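You operate a simulated robot arm through the tools that you are given. There is no shell and no other tool. Be economical: measure what you need, move in short steps, check, and stop when the job is done.

You run a simulated robot arm. Do the job below in one go: nothing can be reset, and whatever is moved stays where it is left.

JOB
Put the white sweet from the top of the wooden table in the steel bowl. Put the large measuring cup on the top of the wooden table away on the top of the bin table. Take the orange tin that says "salt" from the middle of the long bench and put it on the left end of the long bench. Fetch the lidded pot from the top of the wooden table and set it on the bench end beside the pumps. Take the syrup bottle from the top of the wooden table and leave it on the bench top before the pumps. Count the cream sweets on the back of the glass counter top, then put as many of the green sweets from the back of the glass counter top on the top of the churn table. Fetch the black counterweight and set it on the shelf under the cash drawer. Put the coin roll labelled "TEN" from the bench end beside the pumps on top of the green cube and the coin roll that says "ONE" on the middle of the long bench. Take the plain milk bottle from the bench top before the pumps and put it on the bench top before the blender. Stack the malai white tub from the top of the long steel table on top of the plum white tub. Fetch the small ladle and set it in the silver two-handled steel pot. The order is free. Set down upright: large measuring cup, orange tin, syrup bottle, coin roll, milk bottle.

Only the result counts: the job must be done as asked and must still hold three seconds after the hand-in. Knocking over, shifting, dropping, spilling or breaking anything else fails it.

ROBOT AND FRAMES
A 7-joint arm with a two-finger parallel gripper on a trunk, on a base that drives. Base frame: it is fixed to the floor where the robot stands at the start and does not move with it; the origin is under the middle of the robot, x ahead of it, y to its left, z up; the surface under the hand at the start is at about z = 850. Readings come in mm, rad, newtons and seconds.
With the tool pointing down near the work surface it reaches from about 280 to 720 mm from the robot's upright axis, wherever it stands. Its first joint turns from -2.897 to 2.897 rad. Places, roughly: bench end beside the pumps (25x54 cm) [-780, -3300, 840]; bench top before the blender (38x23 cm) [-1700, -3460, 840]; bench top before the pumps (24x29 cm) [-1080, -3440, 840]; black counterweight [-4000, -1250, 1250]; coin roll [-750, -3250, 1000]; cream sweet (5x4x3 cm) [-3900, -3700, 1100]; green cube (4x4x3 cm) [-800, -3500, 900]; green sweet (5x4x3 cm) [-3800, -3600, 1100]; large measuring cup (8x7x22 cm) [600, 100, 900]; left end of the long bench [-1700, 1300, 900]; lidded pot [500, -250, 750]; middle of the long bench [-400, 1300, 900]; milk bottle [-1000, -3500, 1000]; orange tin [-500, 1250, 1000]; shelf under the cash drawer [-4000, -900, 500]; small ladle (8x6x20 cm) [-6700, -1000, 500]; steel bowl (13x13x7 cm) [500, -100, 900]; syrup bottle [500, -500, 1000]; top of the bin table (144x15 cm) [-600, -2480, 700]; top of the churn table (58x24 cm) [-220, -3460, 800]; two-handled steel pot (19x29x10 cm) [-6600, -800, 500]; white sweet (5x4x3 cm) [500, 0, 900]; white tub [-2500, -8500, 1000]. Payload 1.57 kg.
The tool frame sits at the grasp point between the pads (the TCP): z along the fingers, y along the line on which they close. The tips reach 30 mm beyond it. The gripper opens to 80 mm. The fingers are 17 mm wide and 12 mm thick; the gripper's body (40 by 82 mm) begins 80 mm behind the TCP.
Orientation is told as [roll, pitch, yaw] about the base's x, y, z axes, in that order, counted from this pose: with the fingers straight down and closing along the base's y, the tool's x points along the base's -x, its y along +y and its z along -z.

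CONTROLS
- The arm moves only by the tool apply_moves. Its argument "series" is a list of rows, each a list of 7 numbers: the shift along the base's x, y, z in mm, then the turn, a rotation vector about the base's x, y, z in rad, then the opening, from 0 (shut) to 1 (fully open). In form: [[dx, dy, dz, wx, wy, wz, hand], ...]. A call has 1 to 20 rows; each row shifts and turns the commanded pose from where the row before left it. A row lasts 0.2 s, in which the tool goes at most 50 mm and 0.15 rad; a call with a longer step from one row to the next is refused whole, and so is a gripper value outside its range. Where a pose cannot be reached the arm comes as near as it can. A force on the tool above 40 N (or 10 N above the force at the start of the call, whichever is more), or a blocked arm, ends the call early, and 0.2 s more pass. The fingers move at their own pace (about 72 mm/s each) and stop on an object; they squeeze with about 36 N. The grip force told is the motor's: it shows also when the fingers shut on nothing. Time passes only in rows, and 0.2 s behind the last, so rows that do not move let the fingers close. It gives the time, the measured TCP pose, the force on the tool (base axes), the opening and the grip force at its end, in the units of the frame above (readings bear some noise), with the torque about the TCP (base axes, N m) and any sound that the robot's microphone picked up.
- Cameras (640 x 400 px; columns grow to the right, rows downward): "scene" is now at [-1.7, 116.5, 1558.1]; the picture's right is [-0.30, -0.95, 0.00], its down [-0.69, 0.21, -0.69] and it looks along [0.66, -0.21, -0.72] (base axes); focal length 277 px, centre (320, 200). "wrist" rides on the gripper at [72, -7, -122] in the tool frame; the picture's right is [0.09, 1.00, 0.00], its down [-0.84, 0.08, -0.54] and it looks along [-0.54, 0.05, 0.84] (tool axes); focal length 238 px, centre (320, 200). There is no depth. A picture from a camera that has moved, and an enlarged one, comes with that camera's place and axes in the base frame and with its lens.
- snapshot(camera): a new picture of that camera. It takes no simulated time.
- move_column(by): slides the trunk up (or, below 0, down) by that many mm; the arm and the scene camera ride with it, the base frame stays. It gives what a move gives, with no picture.
- steer(legs): drives the robot by 1 to 6 legs, each [ahead, left, turn to the left] in mm, mm and rad, along the robot's own axes; the way and the turn of a leg run together, so that a leg with both is an arc; at most 1500 mm and 3.142 rad a leg. The arm and the cameras ride along, it lands a little off, and it stops where it bumps. It gives what a move gives.
- pan_tilt(pan, tilt): turns the head with the scene camera to pan (to the left, within 1.501 rad either way) and tilt (down, from -0.506 to 1.204), counted from straight ahead of the robot. It gives what a move gives.
- close_up(camera, box): a new picture of the part [left, top, right, bottom] of that camera's present view, enlarged. It takes no simulated time.
- job_done(): hands the job in; it is judged then, once.

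Go step by step. Nothing tells you exact positions but the pictures and the camera data: compare them with the known pose of the tool, close in by small moves and look again before you grip or let go. The budget is 588 turns and 360 pictures, counting those below and the enlarged ones. Unless the task says otherwise, let go and move clear before handing in.

The tools are called after "Request:" as name(argument=value, ...) on one line, values as JSON. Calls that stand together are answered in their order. apply_moves: Moves the arm, as the interface text tells. Its arguments: {"type":"object","properties":{"series":{"type":"array"}},"required":["series"]} The other tools are called the same way: move_column (by) slides the trunk up or down; steer (legs) drives the base; pan_tilt (pan, tilt) turns the head that bears the scene camera; snapshot (camera) takes a picture; close_up (camera, box) takes an enlarged picture of a part of a camera's view; job_done () hands the job in.

At the start:

```text
time: 0.0
eef_pos: [393.8, -105.4, 1098.1]
ee_rot: [0.0, -0.001, -0.001]
wrist_force: [0.5, -0.1, 0.5]
torque: [0.0, 0.02, 0.01]
grip_width: 79.9
finger_force: 0.0
trunk travel left (down, up): [-375.0, 105.0]
robot x, y, heading: [0.1, 2.1, 0.001]
head pan, tilt: [-0.302, 0.803]
```

scene: 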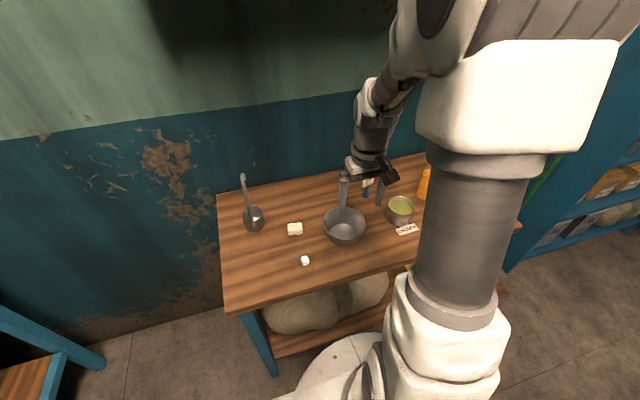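
wrist: 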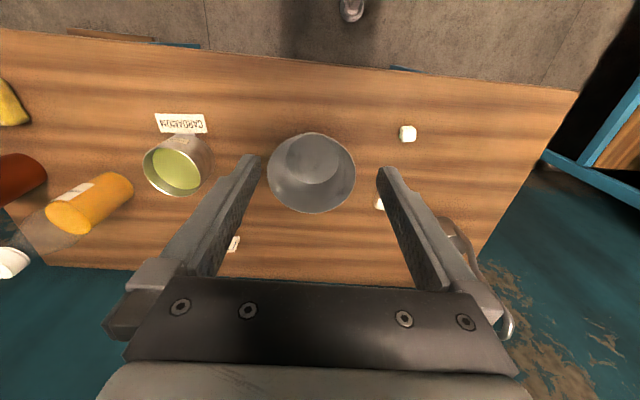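

I see the wooden table with bowl, sweets, measuring cup and tins. I'll look closer before acting.

Request:
close_up(camera="scene", box=[210, 150, 450, 300])

Request:
close_up(camera="wrist", box=[0, 20, 640, 300])

```text
2.67 times, centred on (330, 225) of scene
camera zoom: at [-1.7, 116.5, 1558.1], right [-0.3, -0.95, 0.0], down [-0.69, 0.21, -0.69], along [0.66, -0.21, -0.72], focal length 740 px, centre (293, 133)
```

zoom: 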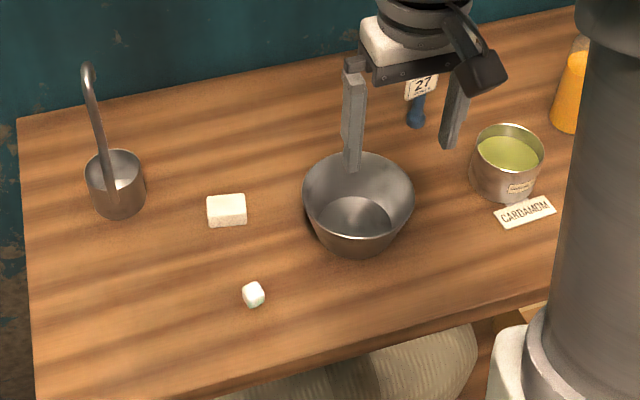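

```text
1.00 times, centred on (320, 160) of wrist (not enlarged: the box is as wide or as high as the picture)
camera zoom: at [321.7, -112.7, 1218.7], right [-0.09, 1.0, 0.0], down [0.84, 0.08, 0.54], along [0.54, 0.05, -0.84], focal length 238 px, centre (320, 240)
```

zoom: 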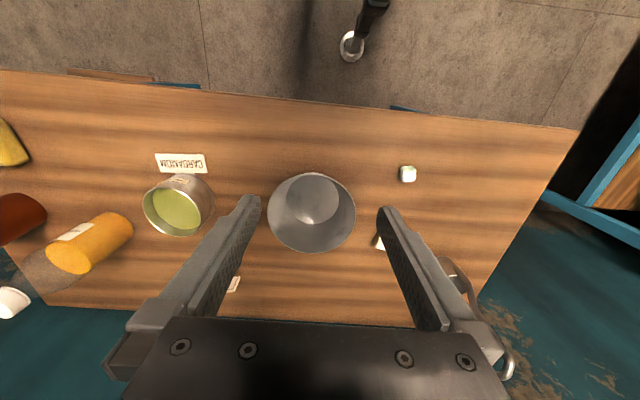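

The big rectangular white piece near (535, 26) is the 5x4x3 sweet; the small cube is a decoy. I move above it to look.

Request:
apply_moves(series=[[12, 33, -24, 0, 0, 0, 1], [12, 33, -24, 0, 0, 0, 1], [12, 33, -24, 0, 0, 0, 1], [12, 32, -24, 0, 0, 0, 1]])

Request:
snapshot(camera="wrist")

Request:
snapshot(camera="scene")

```text
time: 1.0
eef_pos: [441.5, 25.2, 1001.8]
ee_rot: [0.001, 0.0, -0.002]
wrist_force: [1.2, 0.7, -0.2]
torque: [-0.02, -0.03, 0.01]
grip_width: 80.1
finger_force: 0.0
trunk travel left (down, up): [-375.0, 105.0]
robot x, y, heading: [-2.4, 2.3, 0.0]
head pan, tilt: [-0.302, 0.803]
```

```text
355 pictures are left
camera wrist: at [370.6, 18.3, 1123.4], right [-0.09, 1.0, 0.0], down [0.84, 0.08, 0.54], along [0.54, 0.05, -0.84], focal length 238 px, centre (320, 200)
```

wrist: 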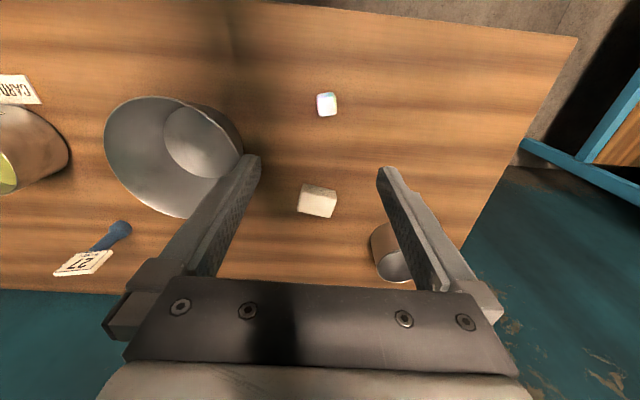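

```text
354 pictures are left
camera scene: at [-1.7, 116.6, 1558.2], right [-0.3, -0.95, 0.0], down [-0.69, 0.21, -0.69], along [0.66, -0.21, -0.72], focal length 277 px, centre (320, 200)
```

scene: 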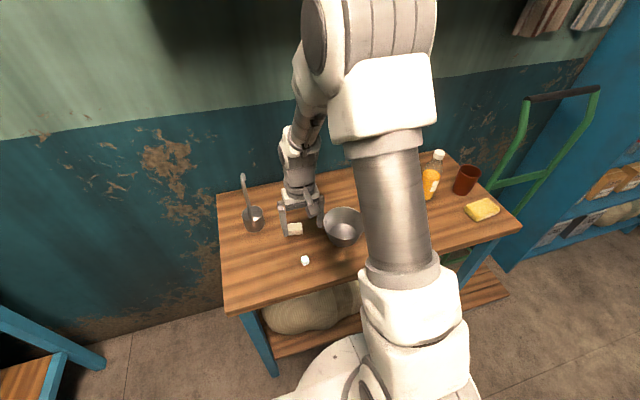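

Now zooming on the sweet for its orientation.

Request:
close_up(camera="wrist", box=[270, 160, 370, 240])

Request:
close_up(camera="scene", box=[400, 130, 540, 240])

```text
5.00 times, centred on (320, 200) of wrist
camera zoom: at [370.6, 18.3, 1123.4], right [-0.09, 1.0, 0.0], down [0.84, 0.08, 0.54], along [0.54, 0.05, -0.84], focal length 1192 px, centre (320, 200)
```

zoom: 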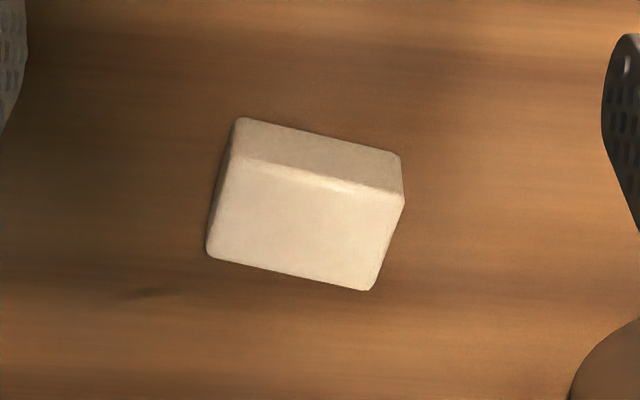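

```text
3.64 times, centred on (470, 185) of scene
camera zoom: at [-1.7, 116.6, 1558.2], right [-0.3, -0.95, 0.0], down [-0.69, 0.21, -0.69], along [0.66, -0.21, -0.72], focal length 1009 px, centre (-226, 254)
```

zoom: 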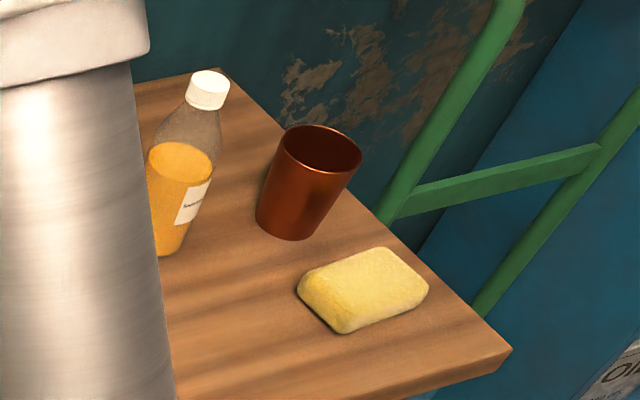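

The sweet's centre is at about (535, 29), long edge turned about -0.17 rad from y. I go above it, turn, and descend.

Request:
apply_moves(series=[[46, 2, 0, 0, 0, -0.085, 1], [46, 2, 0, 0, 0, -0.085, 1], [1, 0, -30, 0, 0, 0, 0.85], [0, 0, -30, 0, 0, 0, 0.85], [0, 0, -30, 0, 0, 0, 0.85], [0, 0, -18, 0, 0, 0, 0.85], [0, 0, 0, 0, 0, 0, 0.85]])

Request:
snapshot(camera="wrist")

```text
time: 2.6
eef_pos: [534.5, 29.1, 894.4]
ee_rot: [-0.001, 0.001, -0.169]
wrist_force: [-0.6, -0.1, -0.1]
torque: [0.02, -0.01, 0.0]
grip_width: 68.0
finger_force: 0.1
trunk travel left (down, up): [-375.0, 105.0]
robot x, y, heading: [1.0, -0.3, 0.005]
head pan, tilt: [-0.302, 0.803]
```

```text
351 pictures are left
camera wrist: at [462.4, 35.1, 1015.4], right [0.08, 1.0, 0.0], down [0.84, -0.07, 0.54], along [0.54, -0.04, -0.84], focal length 238 px, centre (320, 200)
```

wrist: 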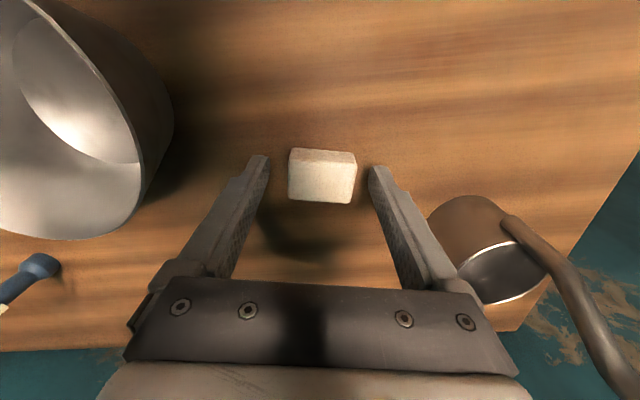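

Aligned. I lower 10 mm and close.

Request:
apply_moves(series=[[0, 1, -9, 0, 0, 0, 0.85], [0, 0, 0, 0, 0, 0, 0.4], [0, 0, 0, 0, 0, 0, 0.3], [0, 0, 0, 0, 0, 0, 0.3], [0, 0, 40, 0, 0, 0, 0.3], [0, 0, 40, 0, 0, 0, 0.3], [0, 0, 20, 0, 0, 0, 0.3]])

Request:
snapshot(camera="wrist")

```text
time: 4.2
eef_pos: [535.0, 27.5, 984.3]
ee_rot: [0.001, 0.003, -0.167]
wrist_force: [-0.7, -0.3, -1.0]
torque: [-0.01, -0.02, 0.03]
grip_width: 44.8
finger_force: 35.9
trunk travel left (down, up): [-375.0, 105.0]
robot x, y, heading: [-1.0, -0.6, -0.002]
head pan, tilt: [-0.302, 0.803]
```

```text
350 pictures are left
camera wrist: at [463.5, 34.4, 1106.5], right [0.08, 1.0, 0.0], down [0.84, -0.07, 0.54], along [0.54, -0.04, -0.84], focal length 238 px, centre (320, 200)
```

wrist: 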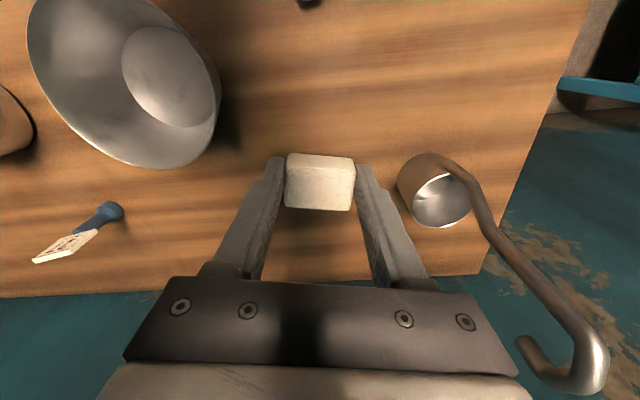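

Sweet held (45 mm). The bowl's middle is at about (475, -106); I carry it there and lower in.

Request:
apply_moves(series=[[-15, -33, 5, 0, 0, 0, 0.3], [-15, -34, 0, 0, 0, 0, 0.3], [-15, -33, 0, 0, 0, 0, 0.3], [-15, -33, 0, 0, 0, 0, 0.3], [0, 0, 0, 0, 0, 0, 0.3], [0, 0, -30, 0, 0, 0, 0.3], [0, 0, -30, 0, 0, 0, 0.3], [0, 0, 0, 0, 0, 0, 0.3]])

Request:
snapshot(camera="wrist")

```text
time: 6.0
eef_pos: [475.1, -104.5, 929.0]
ee_rot: [0.001, 0.0, -0.171]
wrist_force: [-0.4, -0.9, -0.8]
torque: [0.02, -0.02, -0.04]
grip_width: 44.5
finger_force: 35.6
trunk travel left (down, up): [-375.0, 105.0]
robot x, y, heading: [3.3, -3.7, 0.002]
head pan, tilt: [-0.302, 0.803]
```

```text
349 pictures are left
camera wrist: at [403.8, -97.5, 1050.2], right [0.08, 1.0, 0.0], down [0.84, -0.07, 0.54], along [0.54, -0.04, -0.84], focal length 238 px, centre (320, 200)
```

wrist: 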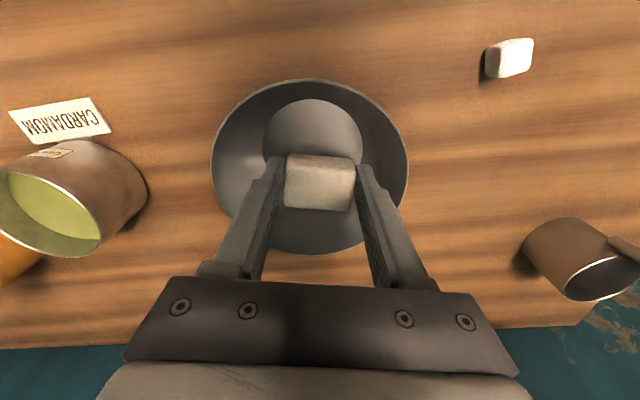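

Centred over the bowl floor; lower, release and rise.

Request:
apply_moves(series=[[-2, -3, -22, 0, 0, 0, 0.3], [0, 0, 0, 0, 0, 0, 0.3], [0, 0, 0, 0, 0, 0, 0.68], [0, 0, 0, 0, 0, 0, 0.68], [0, 0, 30, 0, 0, 0, 0.68], [0, 0, 30, 0, 0, 0, 0.68], [0, 0, 30, 0, 0, 0, 0.68]])

Request:
snapshot(camera="wrist")

```text
time: 7.6
eef_pos: [471.2, -105.4, 997.5]
ee_rot: [0.001, -0.001, -0.17]
wrist_force: [0.2, 0.0, -0.3]
torque: [0.01, -0.02, 0.0]
grip_width: 54.3
finger_force: 0.0
trunk travel left (down, up): [-375.0, 105.0]
robot x, y, heading: [2.5, 0.3, -0.001]
head pan, tilt: [-0.302, 0.803]
```

```text
348 pictures are left
camera wrist: at [400.5, -99.3, 1118.7], right [0.08, 1.0, 0.0], down [0.84, -0.07, 0.54], along [0.54, -0.04, -0.84], focal length 238 px, centre (320, 200)
```

wrist: 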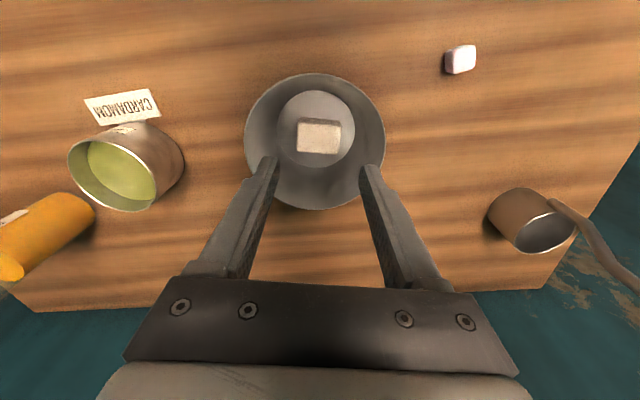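

The sweet lies in the bowl. I look closer at the pot and the rest of the table.

Request:
close_up(camera="wrist", box=[0, 80, 220, 290])

Request:
pan_tilt(pan=-0.7, tilt=0.8)

Request:
snapshot(camera="scene")

```text
1.90 times, centred on (110, 185) of wrist
camera zoom: at [400.5, -99.3, 1118.7], right [0.08, 1.0, 0.0], down [0.84, -0.07, 0.54], along [0.54, -0.04, -0.84], focal length 454 px, centre (720, 229)
```

zoom: 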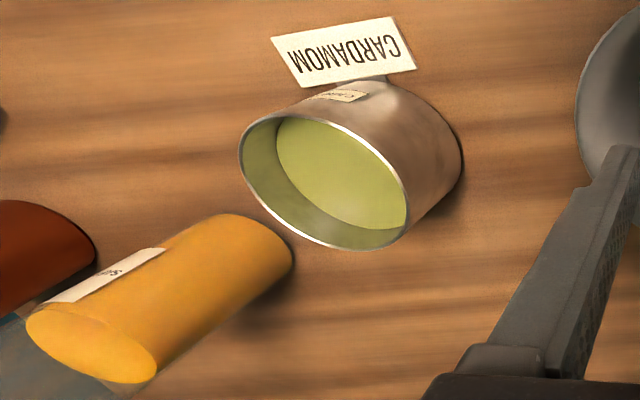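

```text
time: 8.5
eef_pos: [472.4, -105.4, 997.0]
ee_rot: [0.0, 0.001, -0.168]
wrist_force: [-0.4, 0.4, -0.1]
torque: [-0.02, 0.03, 0.02]
grip_width: 54.2
finger_force: 0.0
trunk travel left (down, up): [-375.0, 105.0]
robot x, y, heading: [0.4, 0.9, 0.002]
head pan, tilt: [-0.7, 0.799]
```

```text
346 pictures are left
camera scene: at [-16.9, 88.6, 1558.4], right [-0.64, -0.77, 0.0], down [-0.55, 0.46, -0.7], along [0.53, -0.45, -0.72], focal length 277 px, centre (320, 200)
```

scene: 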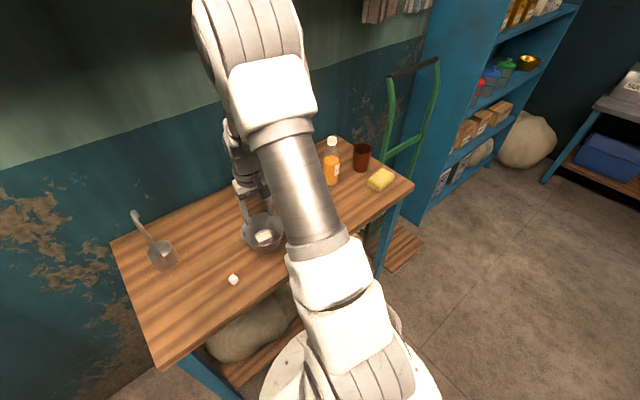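

The pot on the table is the cardamom one. Next the measuring cup: I take closer views of it and the bottle.

Request:
apply_moves(series=[[-10, 40, 30, 0, 0, 0.085, 1], [-10, 40, 30, 0, 0, 0.085, 1], [-10, 45, 30, 0, 0, 0, 1], [-10, 45, 30, 0, 0, 0, 1], [0, 40, 0, 0, 0, 0, 1]])

Request:
snapshot(camera="wrist")

Request:
pan_tilt(pan=0.0, tilt=0.7)

Request:
snapshot(camera="scene")

```text
refused: row 1 steps farther than a row can; nothing moved
```

```text
345 pictures are left
camera wrist: at [400.6, -99.3, 1118.3], right [0.08, 1.0, 0.0], down [0.84, -0.07, 0.54], along [0.54, -0.04, -0.84], focal length 238 px, centre (320, 200)
```

wrist: 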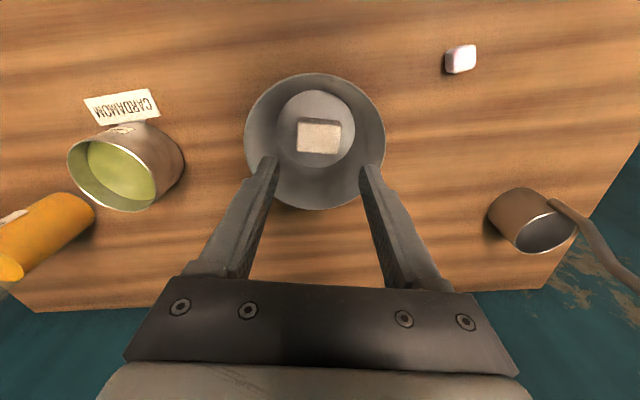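

```text
time: 9.5
eef_pos: [472.7, -105.8, 997.6]
ee_rot: [0.0, 0.0, -0.169]
wrist_force: [0.2, 0.2, 0.4]
torque: [-0.01, 0.02, 0.02]
grip_width: 54.4
finger_force: 0.0
trunk travel left (down, up): [-375.0, 105.0]
robot x, y, heading: [-0.4, -1.9, 0.001]
head pan, tilt: [0.0, 0.7]
```

```text
344 pictures are left
camera scene: at [6.3, 140.4, 1566.6], right [0.0, -1.0, 0.0], down [-0.64, 0.0, -0.76], along [0.76, 0.0, -0.64], focal length 277 px, centre (320, 200)
```

scene: 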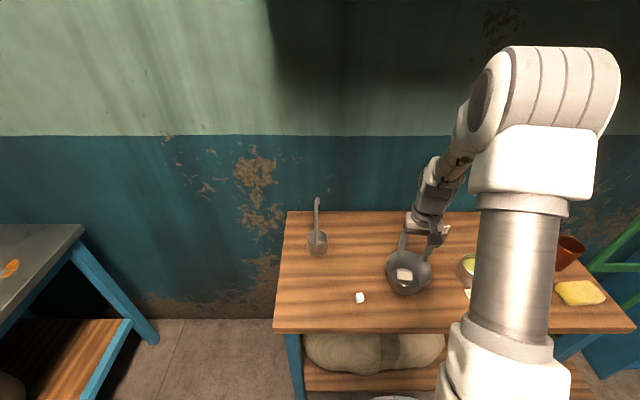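

Request:
apply_moves(series=[[-10, 30, 30, 0, 0, 0.085, 1], [-10, 30, 30, 0, 0, 0.085, 1], [-10, 35, 30, 0, 0, 0, 1], [-10, 35, 30, 0, 0, 0, 1], [0, 40, 0, 0, 0, 0, 1], [0, 40, 0, 0, 0, 0, 1]])

Request:
close_up(camera="wrist", box=[240, 100, 480, 250])

Request:
close_up(camera="scene", box=[270, 180, 370, 280])

```text
time: 10.9
eef_pos: [432.5, 102.2, 1116.4]
ee_rot: [-0.001, 0.001, -0.001]
wrist_force: [0.1, 0.0, 0.6]
torque: [0.0, 0.03, -0.01]
grip_width: 80.2
finger_force: 0.1
trunk travel left (down, up): [-375.0, 105.0]
robot x, y, heading: [-2.4, -0.5, -0.002]
head pan, tilt: [0.0, 0.7]
```

```text
2.67 times, centred on (360, 175) of wrist
camera zoom: at [360.3, 96.9, 1237.4], right [-0.09, 1.0, 0.0], down [0.84, 0.08, 0.54], along [0.54, 0.05, -0.84], focal length 636 px, centre (213, 267)
```

zoom: 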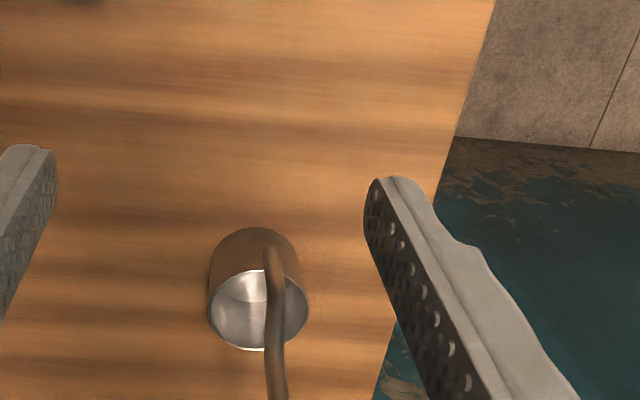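

```text
4.00 times, centred on (320, 230) of scene
camera zoom: at [6.5, 140.6, 1566.6], right [0.0, -1.0, 0.0], down [-0.64, 0.0, -0.76], along [0.76, 0.0, -0.64], focal length 1110 px, centre (320, 80)
```

zoom: 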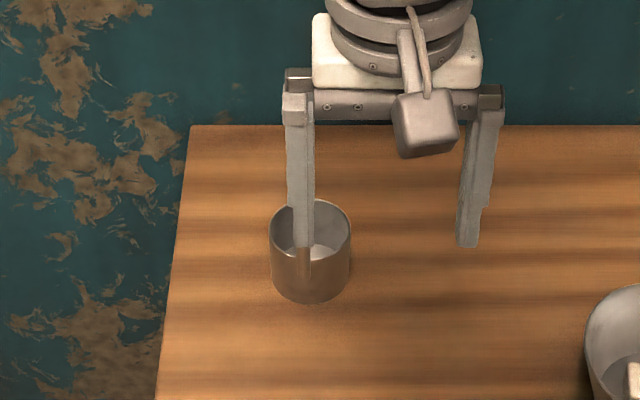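

The cup stands at about (604, 149), radius ~31, rim z ~904, with its tall handle on the robot side. I'll yaw 90° and grip the far wall radially, clear of the handle.

Request:
apply_moves(series=[[0, 5, 5, 0, 0, 0.143, 1], [0, 5, 5, 0, 0, 0.143, 1], [0, 5, 5, 0, 0, 0.143, 1], [0, 5, 5, 0, 0, 0.143, 1], [0, 5, 5, 0, 0, 0.143, 1], [0, 5, 5, 0, 0, 0.143, 0.5], [0, 5, 0, 0, 0, 0.143, 0.5], [0, 5, 0, 0, 0, 0.143, 0.5], [0, 5, 0, 0, 0, 0.143, 0.5], [0, 2, 0, 0, 0, 0.143, 0.5], [0, 0, 0, 0, 0, 0.141, 0.5], [40, 0, 0, 0, 0, 0, 0.5], [40, 0, 0, 0, 0, 0, 0.5], [40, 0, 0, 0, 0, 0, 0.5], [40, 0, 0, 0, 0, 0, 0.5], [40, 0, 0, 0, 0, 0, 0.5], [0, 0, 0, 0, 0, 0, 0.5]])

Request:
snapshot(camera="wrist")

Request:
snapshot(camera="scene")

```text
time: 14.5
eef_pos: [632.9, 150.3, 1144.8]
ee_rot: [0.0, 0.001, 1.57]
wrist_force: [0.1, 0.3, 0.1]
torque: [-0.03, 0.0, -0.02]
grip_width: 39.9
finger_force: 0.0
trunk travel left (down, up): [-375.0, 105.0]
robot x, y, heading: [0.2, 2.4, 0.004]
head pan, tilt: [0.0, 0.7]
```

```text
341 pictures are left
camera wrist: at [639.0, 79.1, 1265.4], right [-1.0, -0.09, 0.0], down [-0.08, 0.84, 0.54], along [-0.05, 0.54, -0.84], focal length 238 px, centre (320, 200)
```

wrist: 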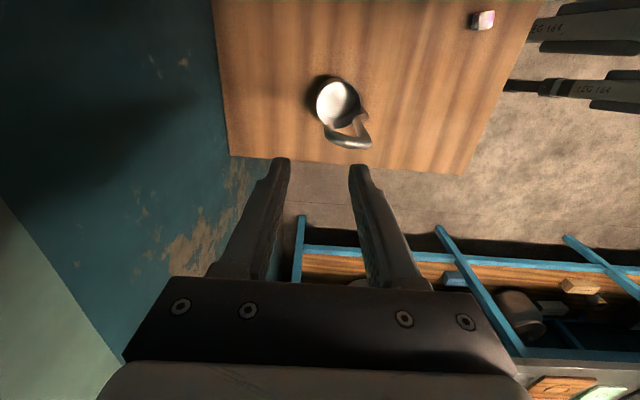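

```text
340 pictures are left
camera scene: at [6.6, 140.5, 1566.7], right [0.0, -1.0, 0.0], down [-0.64, 0.0, -0.76], along [0.76, 0.0, -0.64], focal length 277 px, centre (320, 200)
```

scene: 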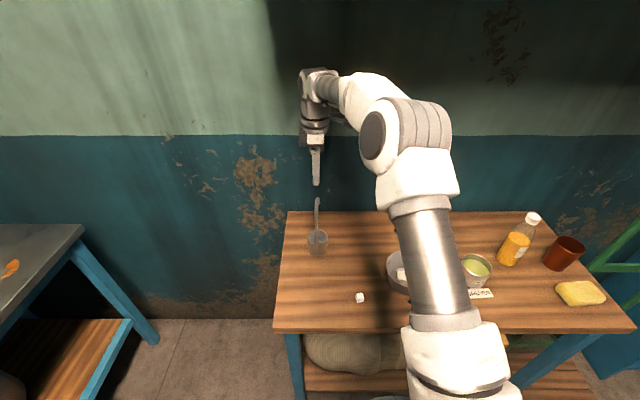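

Request:
close_up(camera="wrist", box=[280, 60, 400, 180])

Request:
close_up(camera="scene", box=[270, 130, 370, 280])

```text
3.33 times, centred on (340, 120) of wrist
camera zoom: at [639.0, 79.1, 1265.4], right [-1.0, -0.09, 0.0], down [-0.08, 0.84, 0.54], along [-0.05, 0.54, -0.84], focal length 794 px, centre (253, 467)
```

zoom: 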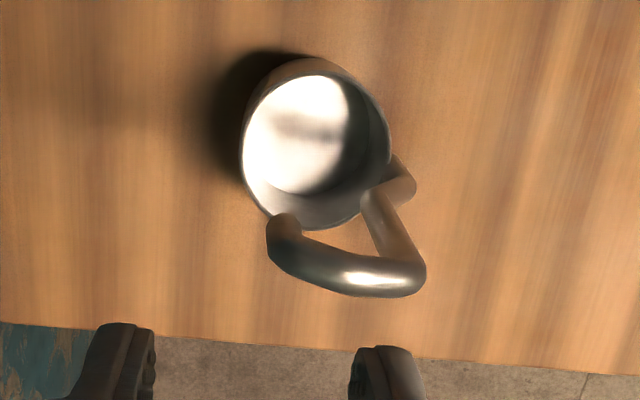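

```text
2.67 times, centred on (320, 205) of scene
camera zoom: at [6.6, 140.5, 1566.7], right [0.0, -1.0, 0.0], down [-0.64, 0.0, -0.76], along [0.76, 0.0, -0.64], focal length 740 px, centre (320, 187)
```

zoom: 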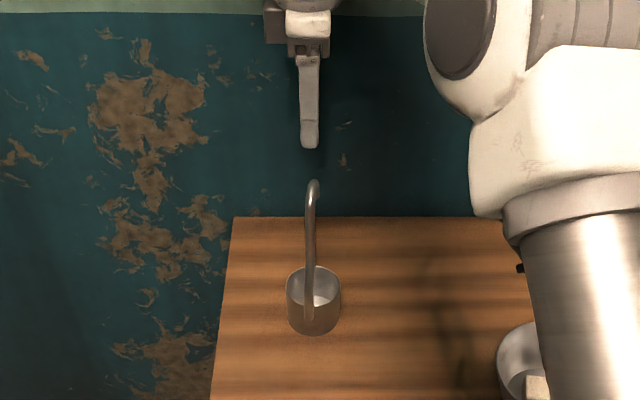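

The handle rises at the near side and hooks over the cup, so gripping from above at the wall would hit the hook. I'll grip the vertical rod instead, closing along y; first back off and look.

Request:
apply_moves(series=[[-25, 0, 0, 0, 0, -0.143, 0.6], [-25, 0, 0, 0, 0, -0.143, 0.6], [-25, 0, 0, 0, 0, -0.143, 0.6], [-25, 0, 0, 0, 0, -0.143, 0.6], [-20, 0, -5, 0, 0, -0.143, 0.6], [-20, 0, -5, 0, 0, -0.143, 0.6], [-10, 0, -10, 0, 0, -0.143, 0.6], [0, 0, -10, 0, 0, -0.143, 0.6], [0, 0, -10, 0, 0, -0.143, 0.6], [0, 0, -10, 0, 0, -0.143, 0.6], [0, 0, -10, 0, 0, -0.143, 0.6], [0, 0, -10, 0, 0, 0, 0.6]])

Request:
snapshot(camera="wrist")

```text
time: 17.1
eef_pos: [482.6, 150.8, 1078.8]
ee_rot: [0.0, 0.0, -0.003]
wrist_force: [-0.6, -0.2, 0.6]
torque: [0.0, -0.01, 0.02]
grip_width: 48.1
finger_force: 0.1
trunk travel left (down, up): [-375.0, 105.0]
robot x, y, heading: [0.3, 3.8, -0.002]
head pan, tilt: [0.0, 0.7]
```

```text
337 pictures are left
camera wrist: at [410.1, 144.5, 1198.7], right [-0.09, 1.0, 0.0], down [0.84, 0.07, 0.54], along [0.54, 0.05, -0.84], focal length 238 px, centre (320, 200)
```

wrist: 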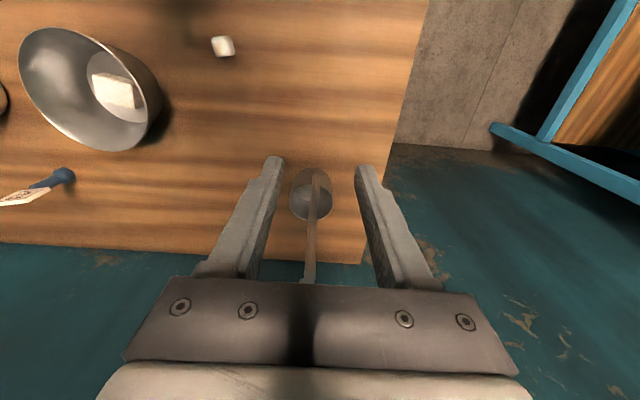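

The rod is centred between the fingers. I advance straddling it and lower so the palm stays above the hook.

Request:
apply_moves(series=[[30, 0, 0, 0, 0, 0, 0.6], [30, 0, 0, 0, 0, 0, 0.6], [31, -1, 0, 0, 0, 0, 0.6], [0, 0, -24, 0, 0, 0, 0.6], [0, 0, -24, 0, 0, 0, 0.6], [0, 0, -24, 0, 0, 0, 0.6], [0, 0, 0, 0, 0, 0, 0.6]])

Request:
snapshot(camera="wrist")

Request:
close_up(camera="scene", box=[260, 130, 380, 280])

```text
time: 18.7
eef_pos: [571.7, 149.2, 1005.0]
ee_rot: [-0.001, -0.001, -0.001]
wrist_force: [0.2, 0.3, -1.3]
torque: [0.02, -0.03, 0.01]
grip_width: 48.1
finger_force: 0.1
trunk travel left (down, up): [-375.0, 105.0]
robot x, y, heading: [3.2, -1.2, 0.003]
head pan, tilt: [0.0, 0.7]
```

```text
336 pictures are left
camera wrist: at [501.4, 143.3, 1126.1], right [-0.09, 1.0, 0.0], down [0.84, 0.08, 0.54], along [0.54, 0.05, -0.84], focal length 238 px, centre (320, 200)
```

wrist: 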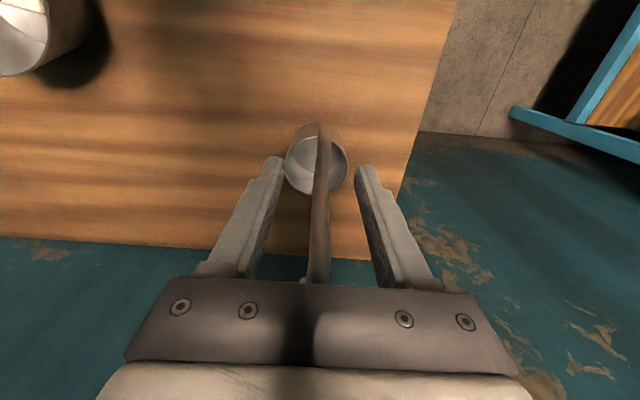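

```text
2.67 times, centred on (320, 205) of scene
camera zoom: at [6.4, 140.5, 1566.7], right [0.0, -1.0, 0.0], down [-0.64, 0.0, -0.76], along [0.76, 0.0, -0.64], focal length 740 px, centre (320, 187)
```

zoom: 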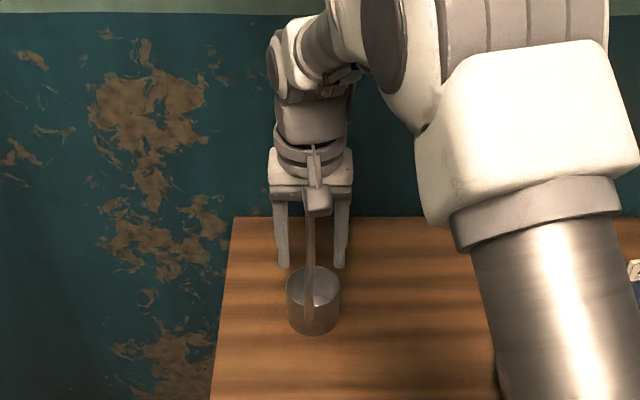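

Request:
apply_moves(series=[[4, 1, 0, 0, 0, 0, 0.6], [0, 0, 0, 0, 0, 0, 0.25], [0, 0, 0, 0, 0, 0, 0.05], [0, 0, 0, 0, 0, 0, 0.05], [0, 0, 0, 0, 0, 0, 0.05]])

Request:
snapshot(camera="wrist")

```text
time: 19.9
eef_pos: [576.2, 149.8, 1005.3]
ee_rot: [0.0, 0.0, -0.002]
wrist_force: [-0.2, -0.4, -0.5]
torque: [-0.01, -0.02, 0.0]
grip_width: 3.9
finger_force: 0.0
trunk travel left (down, up): [-375.0, 105.0]
robot x, y, heading: [-1.7, -3.2, 0.004]
head pan, tilt: [0.0, 0.7]
```

```text
334 pictures are left
camera wrist: at [505.3, 144.2, 1126.5], right [-0.09, 1.0, 0.0], down [0.84, 0.08, 0.54], along [0.54, 0.05, -0.84], focal length 238 px, centre (320, 200)
```

wrist: 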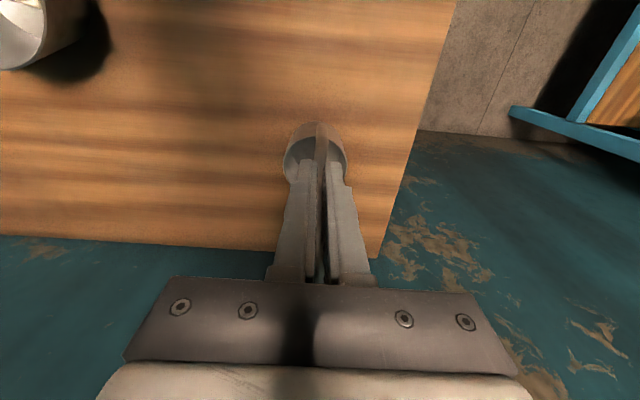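

Request:
apply_moves(series=[[0, 0, 0, 0, 0, 0, 0], [0, 0, 0, 0, 0, 0, 0]])

Request:
close_up(camera="wrist", box=[240, 100, 400, 300])

Request:
close_up(camera="scene", box=[280, 180, 360, 270])

```text
time: 20.5
eef_pos: [577.3, 149.5, 1004.7]
ee_rot: [0.001, 0.0, -0.002]
wrist_force: [-0.2, -0.3, -0.4]
torque: [0.02, 0.01, -0.03]
grip_width: 0.0
finger_force: 21.7
trunk travel left (down, up): [-375.0, 105.0]
robot x, y, heading: [2.1, -0.9, 0.003]
head pan, tilt: [0.0, 0.7]
```

```text
2.00 times, centred on (320, 200) of wrist
camera zoom: at [505.3, 144.2, 1126.5], right [-0.09, 1.0, 0.0], down [0.84, 0.08, 0.54], along [0.54, 0.05, -0.84], focal length 477 px, centre (320, 200)
```

zoom: 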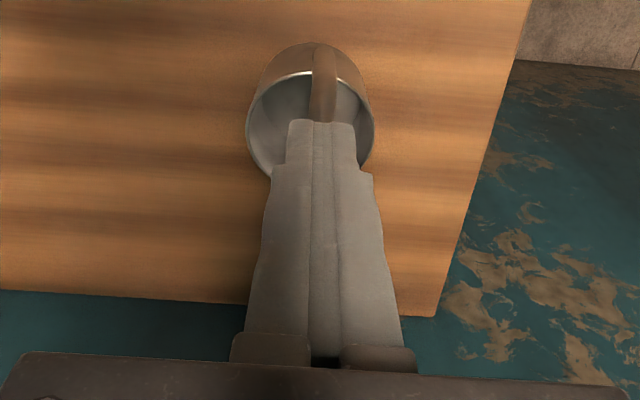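

```text
4.44 times, centred on (320, 225) of scene
camera zoom: at [6.3, 140.5, 1566.7], right [0.0, -1.0, 0.0], down [-0.64, 0.0, -0.76], along [0.76, 0.0, -0.64], focal length 1233 px, centre (320, 89)
```

zoom: 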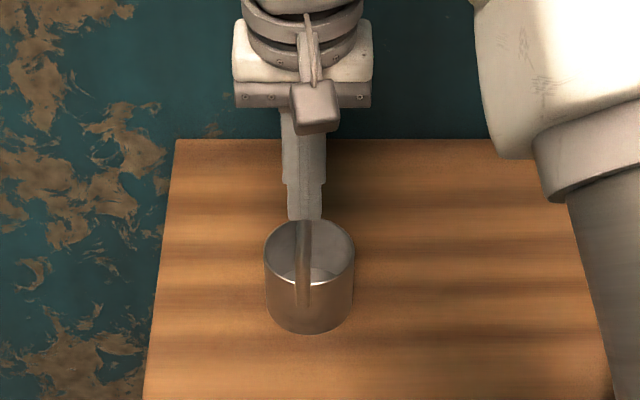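

The fingers closed in front of the rod, which leans away. I open, move 17 mm forward, and close again.

Request:
apply_moves(series=[[0, 0, 0, 0, 0, 0, 0.5], [0, 0, 0, 0, 0, 0, 0.5], [17, 0, 0, 0, 0, 0, 0.5], [0, 0, 0, 0, 0, 0, 0.5], [0, 0, 0, 0, 0, 0, 0.15], [0, 0, 0, 0, 0, 0, 0], [0, 0, 0, 0, 0, 0, 0]])

Request:
close_up(camera="wrist", box=[240, 100, 400, 300])

```text
time: 22.1
eef_pos: [594.5, 150.5, 1005.3]
ee_rot: [0.001, 0.001, -0.001]
wrist_force: [0.2, 0.3, -0.5]
torque: [0.01, -0.06, 0.02]
grip_width: 11.0
finger_force: 28.6
trunk travel left (down, up): [-375.0, 105.0]
robot x, y, heading: [-2.2, 3.0, -0.001]
head pan, tilt: [0.0, 0.7]
```

```text
2.00 times, centred on (320, 200) of wrist
camera zoom: at [522.4, 144.6, 1126.6], right [-0.09, 1.0, 0.0], down [0.84, 0.08, 0.54], along [0.54, 0.05, -0.84], focal length 477 px, centre (320, 200)
```

zoom: 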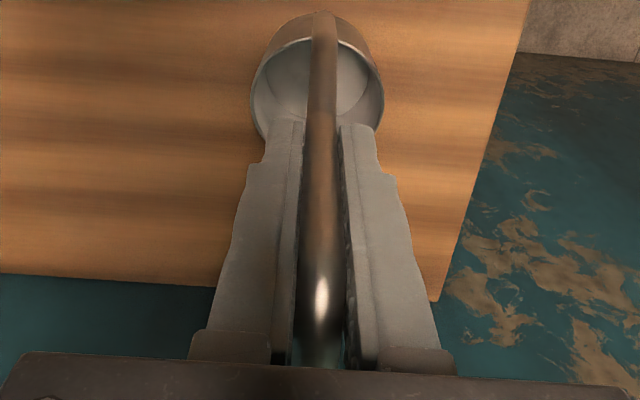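

Gripped on the rod (11 mm). I lift gently and check.

Request:
apply_moves(series=[[0, 0, 0, 0, 0, 0, 0], [0, 0, 5, 0, 0, 0, 0], [0, 0, 10, 0, 0, 0, 0], [0, 0, 20, 0, 0, 0, 0], [0, 0, 30, 0, 0, 0, 0]])

Request:
snapshot(camera="wrist")

Request:
snapshot(camera="scene")

```text
time: 23.3
eef_pos: [594.3, 152.4, 1068.6]
ee_rot: [0.0, 0.002, 0.0]
wrist_force: [0.1, -0.1, -1.5]
torque: [-0.02, -0.01, -0.02]
grip_width: 10.5
finger_force: 28.9
trunk travel left (down, up): [-375.0, 105.0]
robot x, y, heading: [-0.2, -2.5, -0.0]
head pan, tilt: [0.0, 0.7]
```

```text
330 pictures are left
camera wrist: at [522.5, 145.4, 1190.6], right [-0.09, 1.0, 0.0], down [0.84, 0.08, 0.54], along [0.54, 0.05, -0.84], focal length 238 px, centre (320, 200)
```

wrist: 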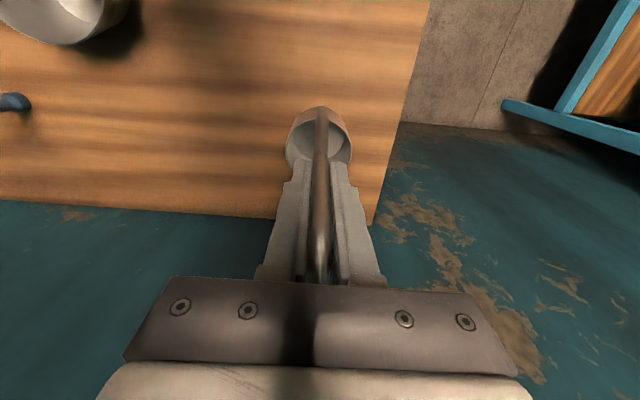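

```text
329 pictures are left
camera scene: at [6.4, 140.5, 1566.6], right [0.0, -1.0, 0.0], down [-0.64, 0.0, -0.76], along [0.76, 0.0, -0.64], focal length 277 px, centre (320, 200)
```

scene: 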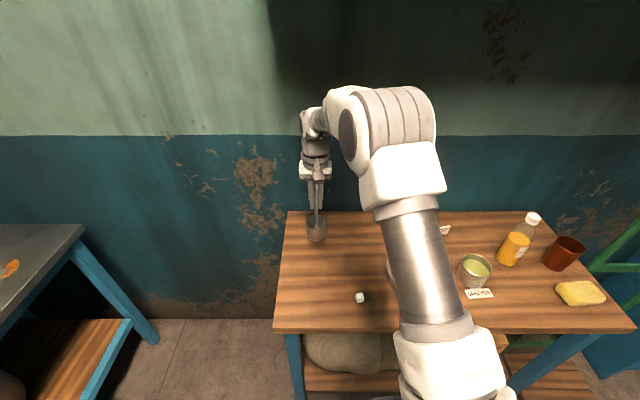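

The cup hangs upright. I retract, raise, and look around toward the right (−y) side.

Request:
apply_moves(series=[[0, 0, 45, 0, 0, 0, 0], [0, 0, 45, 0, 0, 0, 0], [-40, 0, 0, 0, 0, 0, 0], [-40, 0, 0, 0, 0, 0, 0], [-40, -10, 0, 0, 0, 0, 0], [-40, -20, 0, 0, 0, 0, 0], [-30, -20, 0, 0, 0, 0, 0]])

Request:
pan_tilt(pan=-1.5, tilt=0.3)

Request:
snapshot(camera="scene")

Request:
pan_tilt(pan=1.5, tilt=0.3)

Request:
snapshot(camera="scene")

```text
time: 24.9
eef_pos: [401.0, 100.2, 1159.7]
ee_rot: [0.002, 0.0, -0.002]
wrist_force: [0.3, 0.3, -2.2]
torque: [0.01, -0.02, 0.01]
grip_width: 10.7
finger_force: 28.2
trunk travel left (down, up): [-375.0, 105.0]
robot x, y, heading: [2.6, -3.1, -0.003]
head pan, tilt: [0.0, 0.7]
```

```text
time: 26.5
eef_pos: [402.3, 100.4, 1160.7]
ee_rot: [-0.001, 0.002, -0.001]
wrist_force: [-0.5, -0.3, -0.7]
torque: [0.02, -0.01, 0.01]
grip_width: 10.7
finger_force: 28.6
trunk travel left (down, up): [-375.0, 105.0]
robot x, y, heading: [0.5, 1.6, 0.003]
head pan, tilt: [-1.499, 0.3]
```

```text
328 pictures are left
camera scene: at [-71.8, 47.4, 1602.8], right [-1.0, -0.07, 0.0], down [-0.02, 0.3, -0.96], along [0.07, -0.95, -0.3], focal length 277 px, centre (320, 200)
```

scene: 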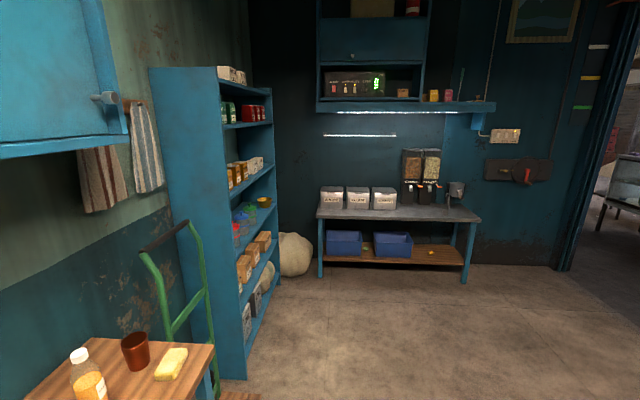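

```text
time: 29.1
eef_pos: [404.1, 100.1, 1161.3]
ee_rot: [0.001, 0.001, -0.001]
wrist_force: [0.5, -0.1, -1.0]
torque: [0.0, -0.03, 0.0]
grip_width: 10.8
finger_force: 28.6
trunk travel left (down, up): [-375.0, 105.0]
robot x, y, heading: [2.1, 4.8, -0.0]
head pan, tilt: [1.499, 0.3]
```

```text
327 pictures are left
camera scene: at [-71.8, 233.6, 1602.8], right [1.0, -0.07, 0.0], down [-0.02, -0.29, -0.96], along [0.07, 0.95, -0.3], focal length 277 px, centre (320, 200)
```

scene: 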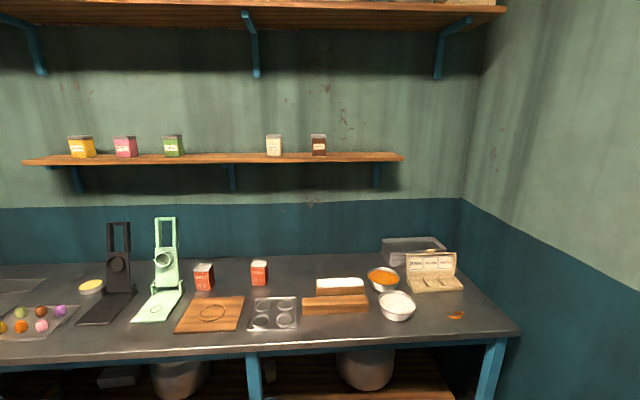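

I see the bin table against the −y wall at x≈-600, its front strip free. I drive back, turn right and approach it.

Request:
steer(legs=[[-602, 0, 0], [0, 0, -1.571], [1400, 0, 0], [400, 0, 0]])

Request:
pan_tilt(pan=0.0, tilt=0.75)

Request:
snapshot(camera="scene")

Request:
snapshot(camera="wrist")

```text
time: 50.4
eef_pos: [-532.3, -2202.0, 1159.4]
ee_rot: [0.001, 0.001, -1.587]
wrist_force: [-0.2, 0.0, -0.9]
torque: [0.02, -0.01, 0.0]
grip_width: 11.1
finger_force: 28.3
trunk travel left (down, up): [-375.0, 105.0]
robot x, y, heading: [-627.7, -1798.1, -1.586]
head pan, tilt: [1.499, 0.3]
```

```text
time: 52.0
eef_pos: [-533.3, -2201.0, 1161.1]
ee_rot: [-0.001, -0.002, -1.589]
wrist_force: [0.3, -0.6, -1.7]
torque: [0.0, 0.0, 0.0]
grip_width: 10.8
finger_force: 28.7
trunk travel left (down, up): [-375.0, 105.0]
robot x, y, heading: [-627.9, -1802.3, -1.585]
head pan, tilt: [0.0, 0.75]
```

```text
326 pictures are left
camera scene: at [-485.8, -1801.1, 1562.4], right [-1.0, 0.01, 0.0], down [0.01, 0.68, -0.73], along [-0.01, -0.73, -0.68], focal length 277 px, centre (320, 200)
```

scene: 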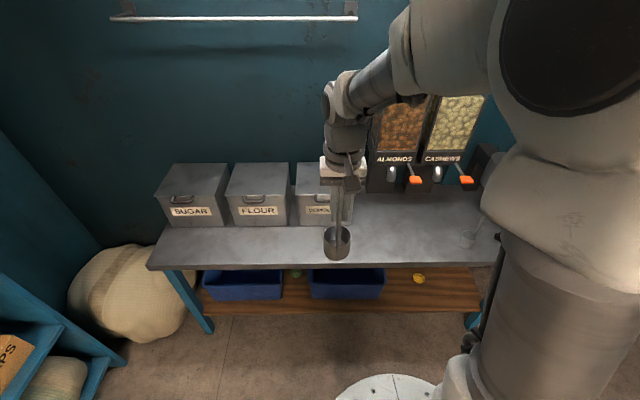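

```text
325 pictures are left
camera wrist: at [-538.3, -2128.6, 1282.1], right [1.0, 0.08, 0.0], down [0.06, -0.84, 0.54], along [0.04, -0.54, -0.84], focal length 238 px, centre (320, 200)
```

wrist: 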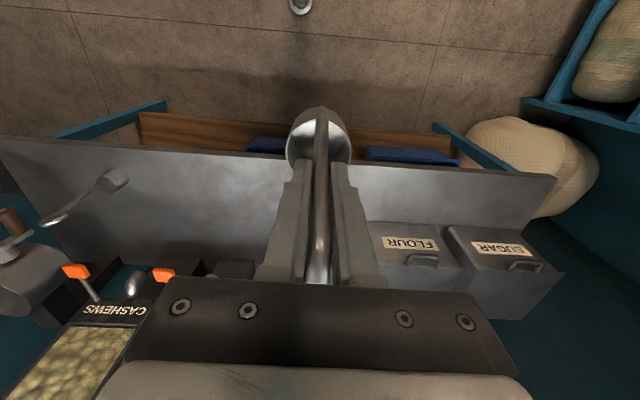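

The bin-table top is at z≈680, front edge y≈-2387. I extend over it and lower to just above.

Request:
apply_moves(series=[[0, -42, 0, 0, 0, 0, 0], [0, -42, 0, 0, 0, 0, 0], [0, -42, 0, 0, 0, 0, 0], [0, -42, 0, 0, 0, 0, 0], [0, -42, 0, 0, 0, 0, 0], [0, -40, 0, 0, 0, 0, 0], [0, 0, -45, 0, 0, 0, 0], [0, 0, -45, 0, 0, 0, 0], [0, 0, -45, 0, 0, 0, 0], [0, 0, -45, 0, 0, 0, 0], [0, 0, -45, 0, 0, 0, 0], [0, 0, -45, 0, 0, 0, 0], [0, 0, -25, 0, 0, 0, 0], [0, 0, 0, 0, 0, 0, 0]])

Request:
snapshot(camera="scene")

Request:
snapshot(camera="wrist")

```text
time: 55.0
eef_pos: [-531.4, -2452.0, 865.3]
ee_rot: [-0.001, -0.001, -1.588]
wrist_force: [0.1, 0.0, -1.0]
torque: [0.01, 0.02, 0.0]
grip_width: 10.8
finger_force: 28.5
trunk travel left (down, up): [-375.0, 105.0]
robot x, y, heading: [-627.4, -1797.6, -1.589]
head pan, tilt: [0.0, 0.75]
```

```text
324 pictures are left
camera scene: at [-485.9, -1801.2, 1562.4], right [-1.0, 0.01, 0.0], down [0.01, 0.68, -0.73], along [-0.01, -0.73, -0.68], focal length 277 px, centre (320, 200)
```

scene: 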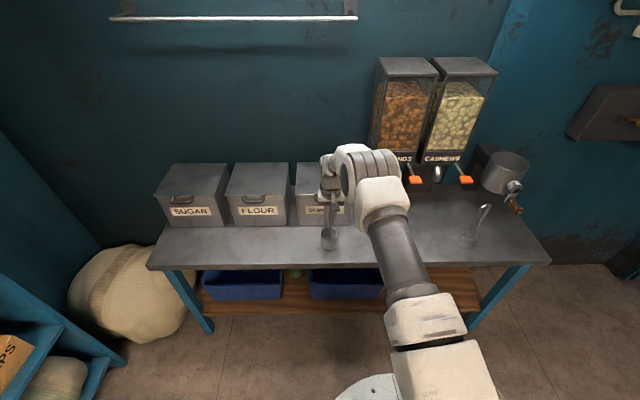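

```text
323 pictures are left
camera wrist: at [-537.0, -2379.6, 986.9], right [1.0, 0.08, 0.0], down [0.06, -0.84, 0.54], along [0.04, -0.54, -0.84], focal length 238 px, centre (320, 200)
```

wrist: 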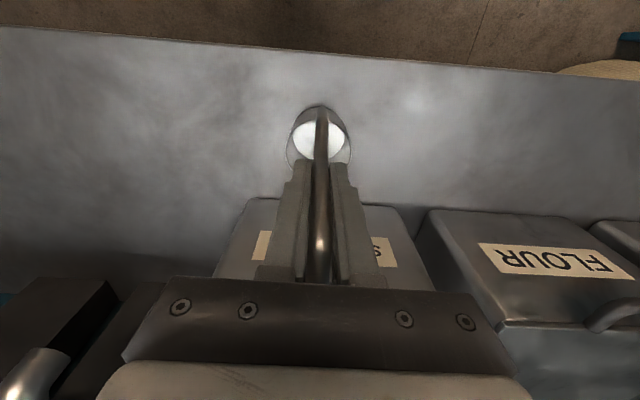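

Request:
apply_moves(series=[[0, 0, -15, 0, 0, 0, 0], [0, 0, -7, 0, 0, 0, 0], [0, 0, -3, 0, 0, 0, 0], [0, 0, -3, 0, 0, 0, 0], [0, 0, -3, 0, 0, 0, 0], [0, 0, -3, 0, 0, 0, 0], [0, 0, -3, 0, 0, 0, 0]])

Request:
close_up(camera="scene", box=[270, 180, 390, 280])

```text
time: 56.6
eef_pos: [-533.2, -2452.2, 832.0]
ee_rot: [-0.001, -0.004, -1.587]
wrist_force: [1.4, 2.4, 33.1]
torque: [0.48, 0.07, 0.06]
grip_width: 10.7
finger_force: 28.8
trunk travel left (down, up): [-375.0, 105.0]
robot x, y, heading: [-626.9, -1797.4, -1.586]
head pan, tilt: [0.0, 0.75]
```

```text
4.00 times, centred on (330, 230) of scene
camera zoom: at [-486.1, -1797.8, 1562.7], right [-1.0, 0.01, 0.0], down [0.01, 0.68, -0.73], along [-0.01, -0.73, -0.68], focal length 1110 px, centre (280, 80)
```

zoom: 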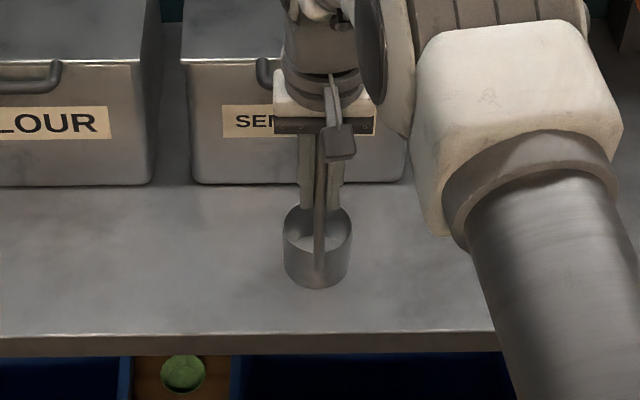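

Contact made. I ease off 2 mm, open and rise straight up.

Request:
apply_moves(series=[[0, 0, 2, 0, 0, 0, 0], [0, 0, 0, 0, 0, 0, 0.2], [0, 0, 0, 0, 0, 0, 0.4], [0, 0, 0, 0, 0, 0, 0.5], [0, 0, 20, 0, 0, 0, 0.5], [0, 0, 40, 0, 0, 0, 0.5], [0, 0, 45, 0, 0, 0, 0.5], [0, 0, 45, 0, 0, 0, 0.5], [0, 30, 45, 0, 0, 0, 0.5], [0, 45, 0, 0, 0, 0, 0.5]])

Request:
snapshot(camera="wrist")

Request:
close_up(camera="scene", box=[240, 150, 420, 280])

```text
refused: row 9 steps farther than a row can; nothing moved
```

```text
321 pictures are left
camera wrist: at [-537.7, -2377.9, 953.7], right [1.0, 0.08, 0.0], down [0.06, -0.84, 0.55], along [0.04, -0.54, -0.84], focal length 238 px, centre (320, 200)
```

wrist: 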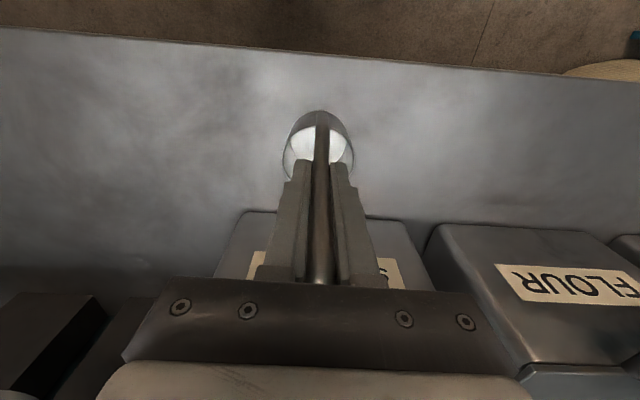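

```text
3.08 times, centred on (330, 215) of scene
camera zoom: at [-486.1, -1797.8, 1562.7], right [-1.0, 0.01, 0.0], down [0.01, 0.68, -0.73], along [-0.01, -0.73, -0.68], focal length 854 px, centre (289, 154)
```

zoom: 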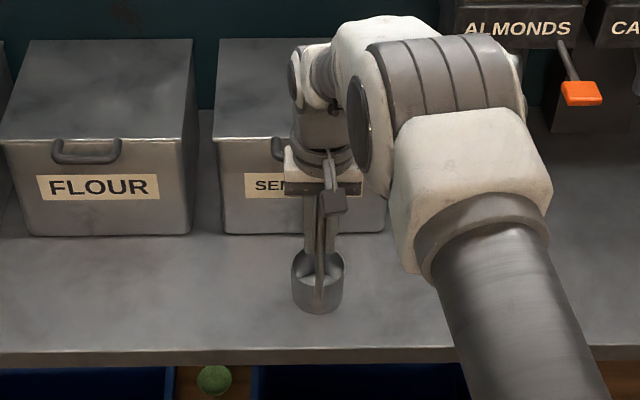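

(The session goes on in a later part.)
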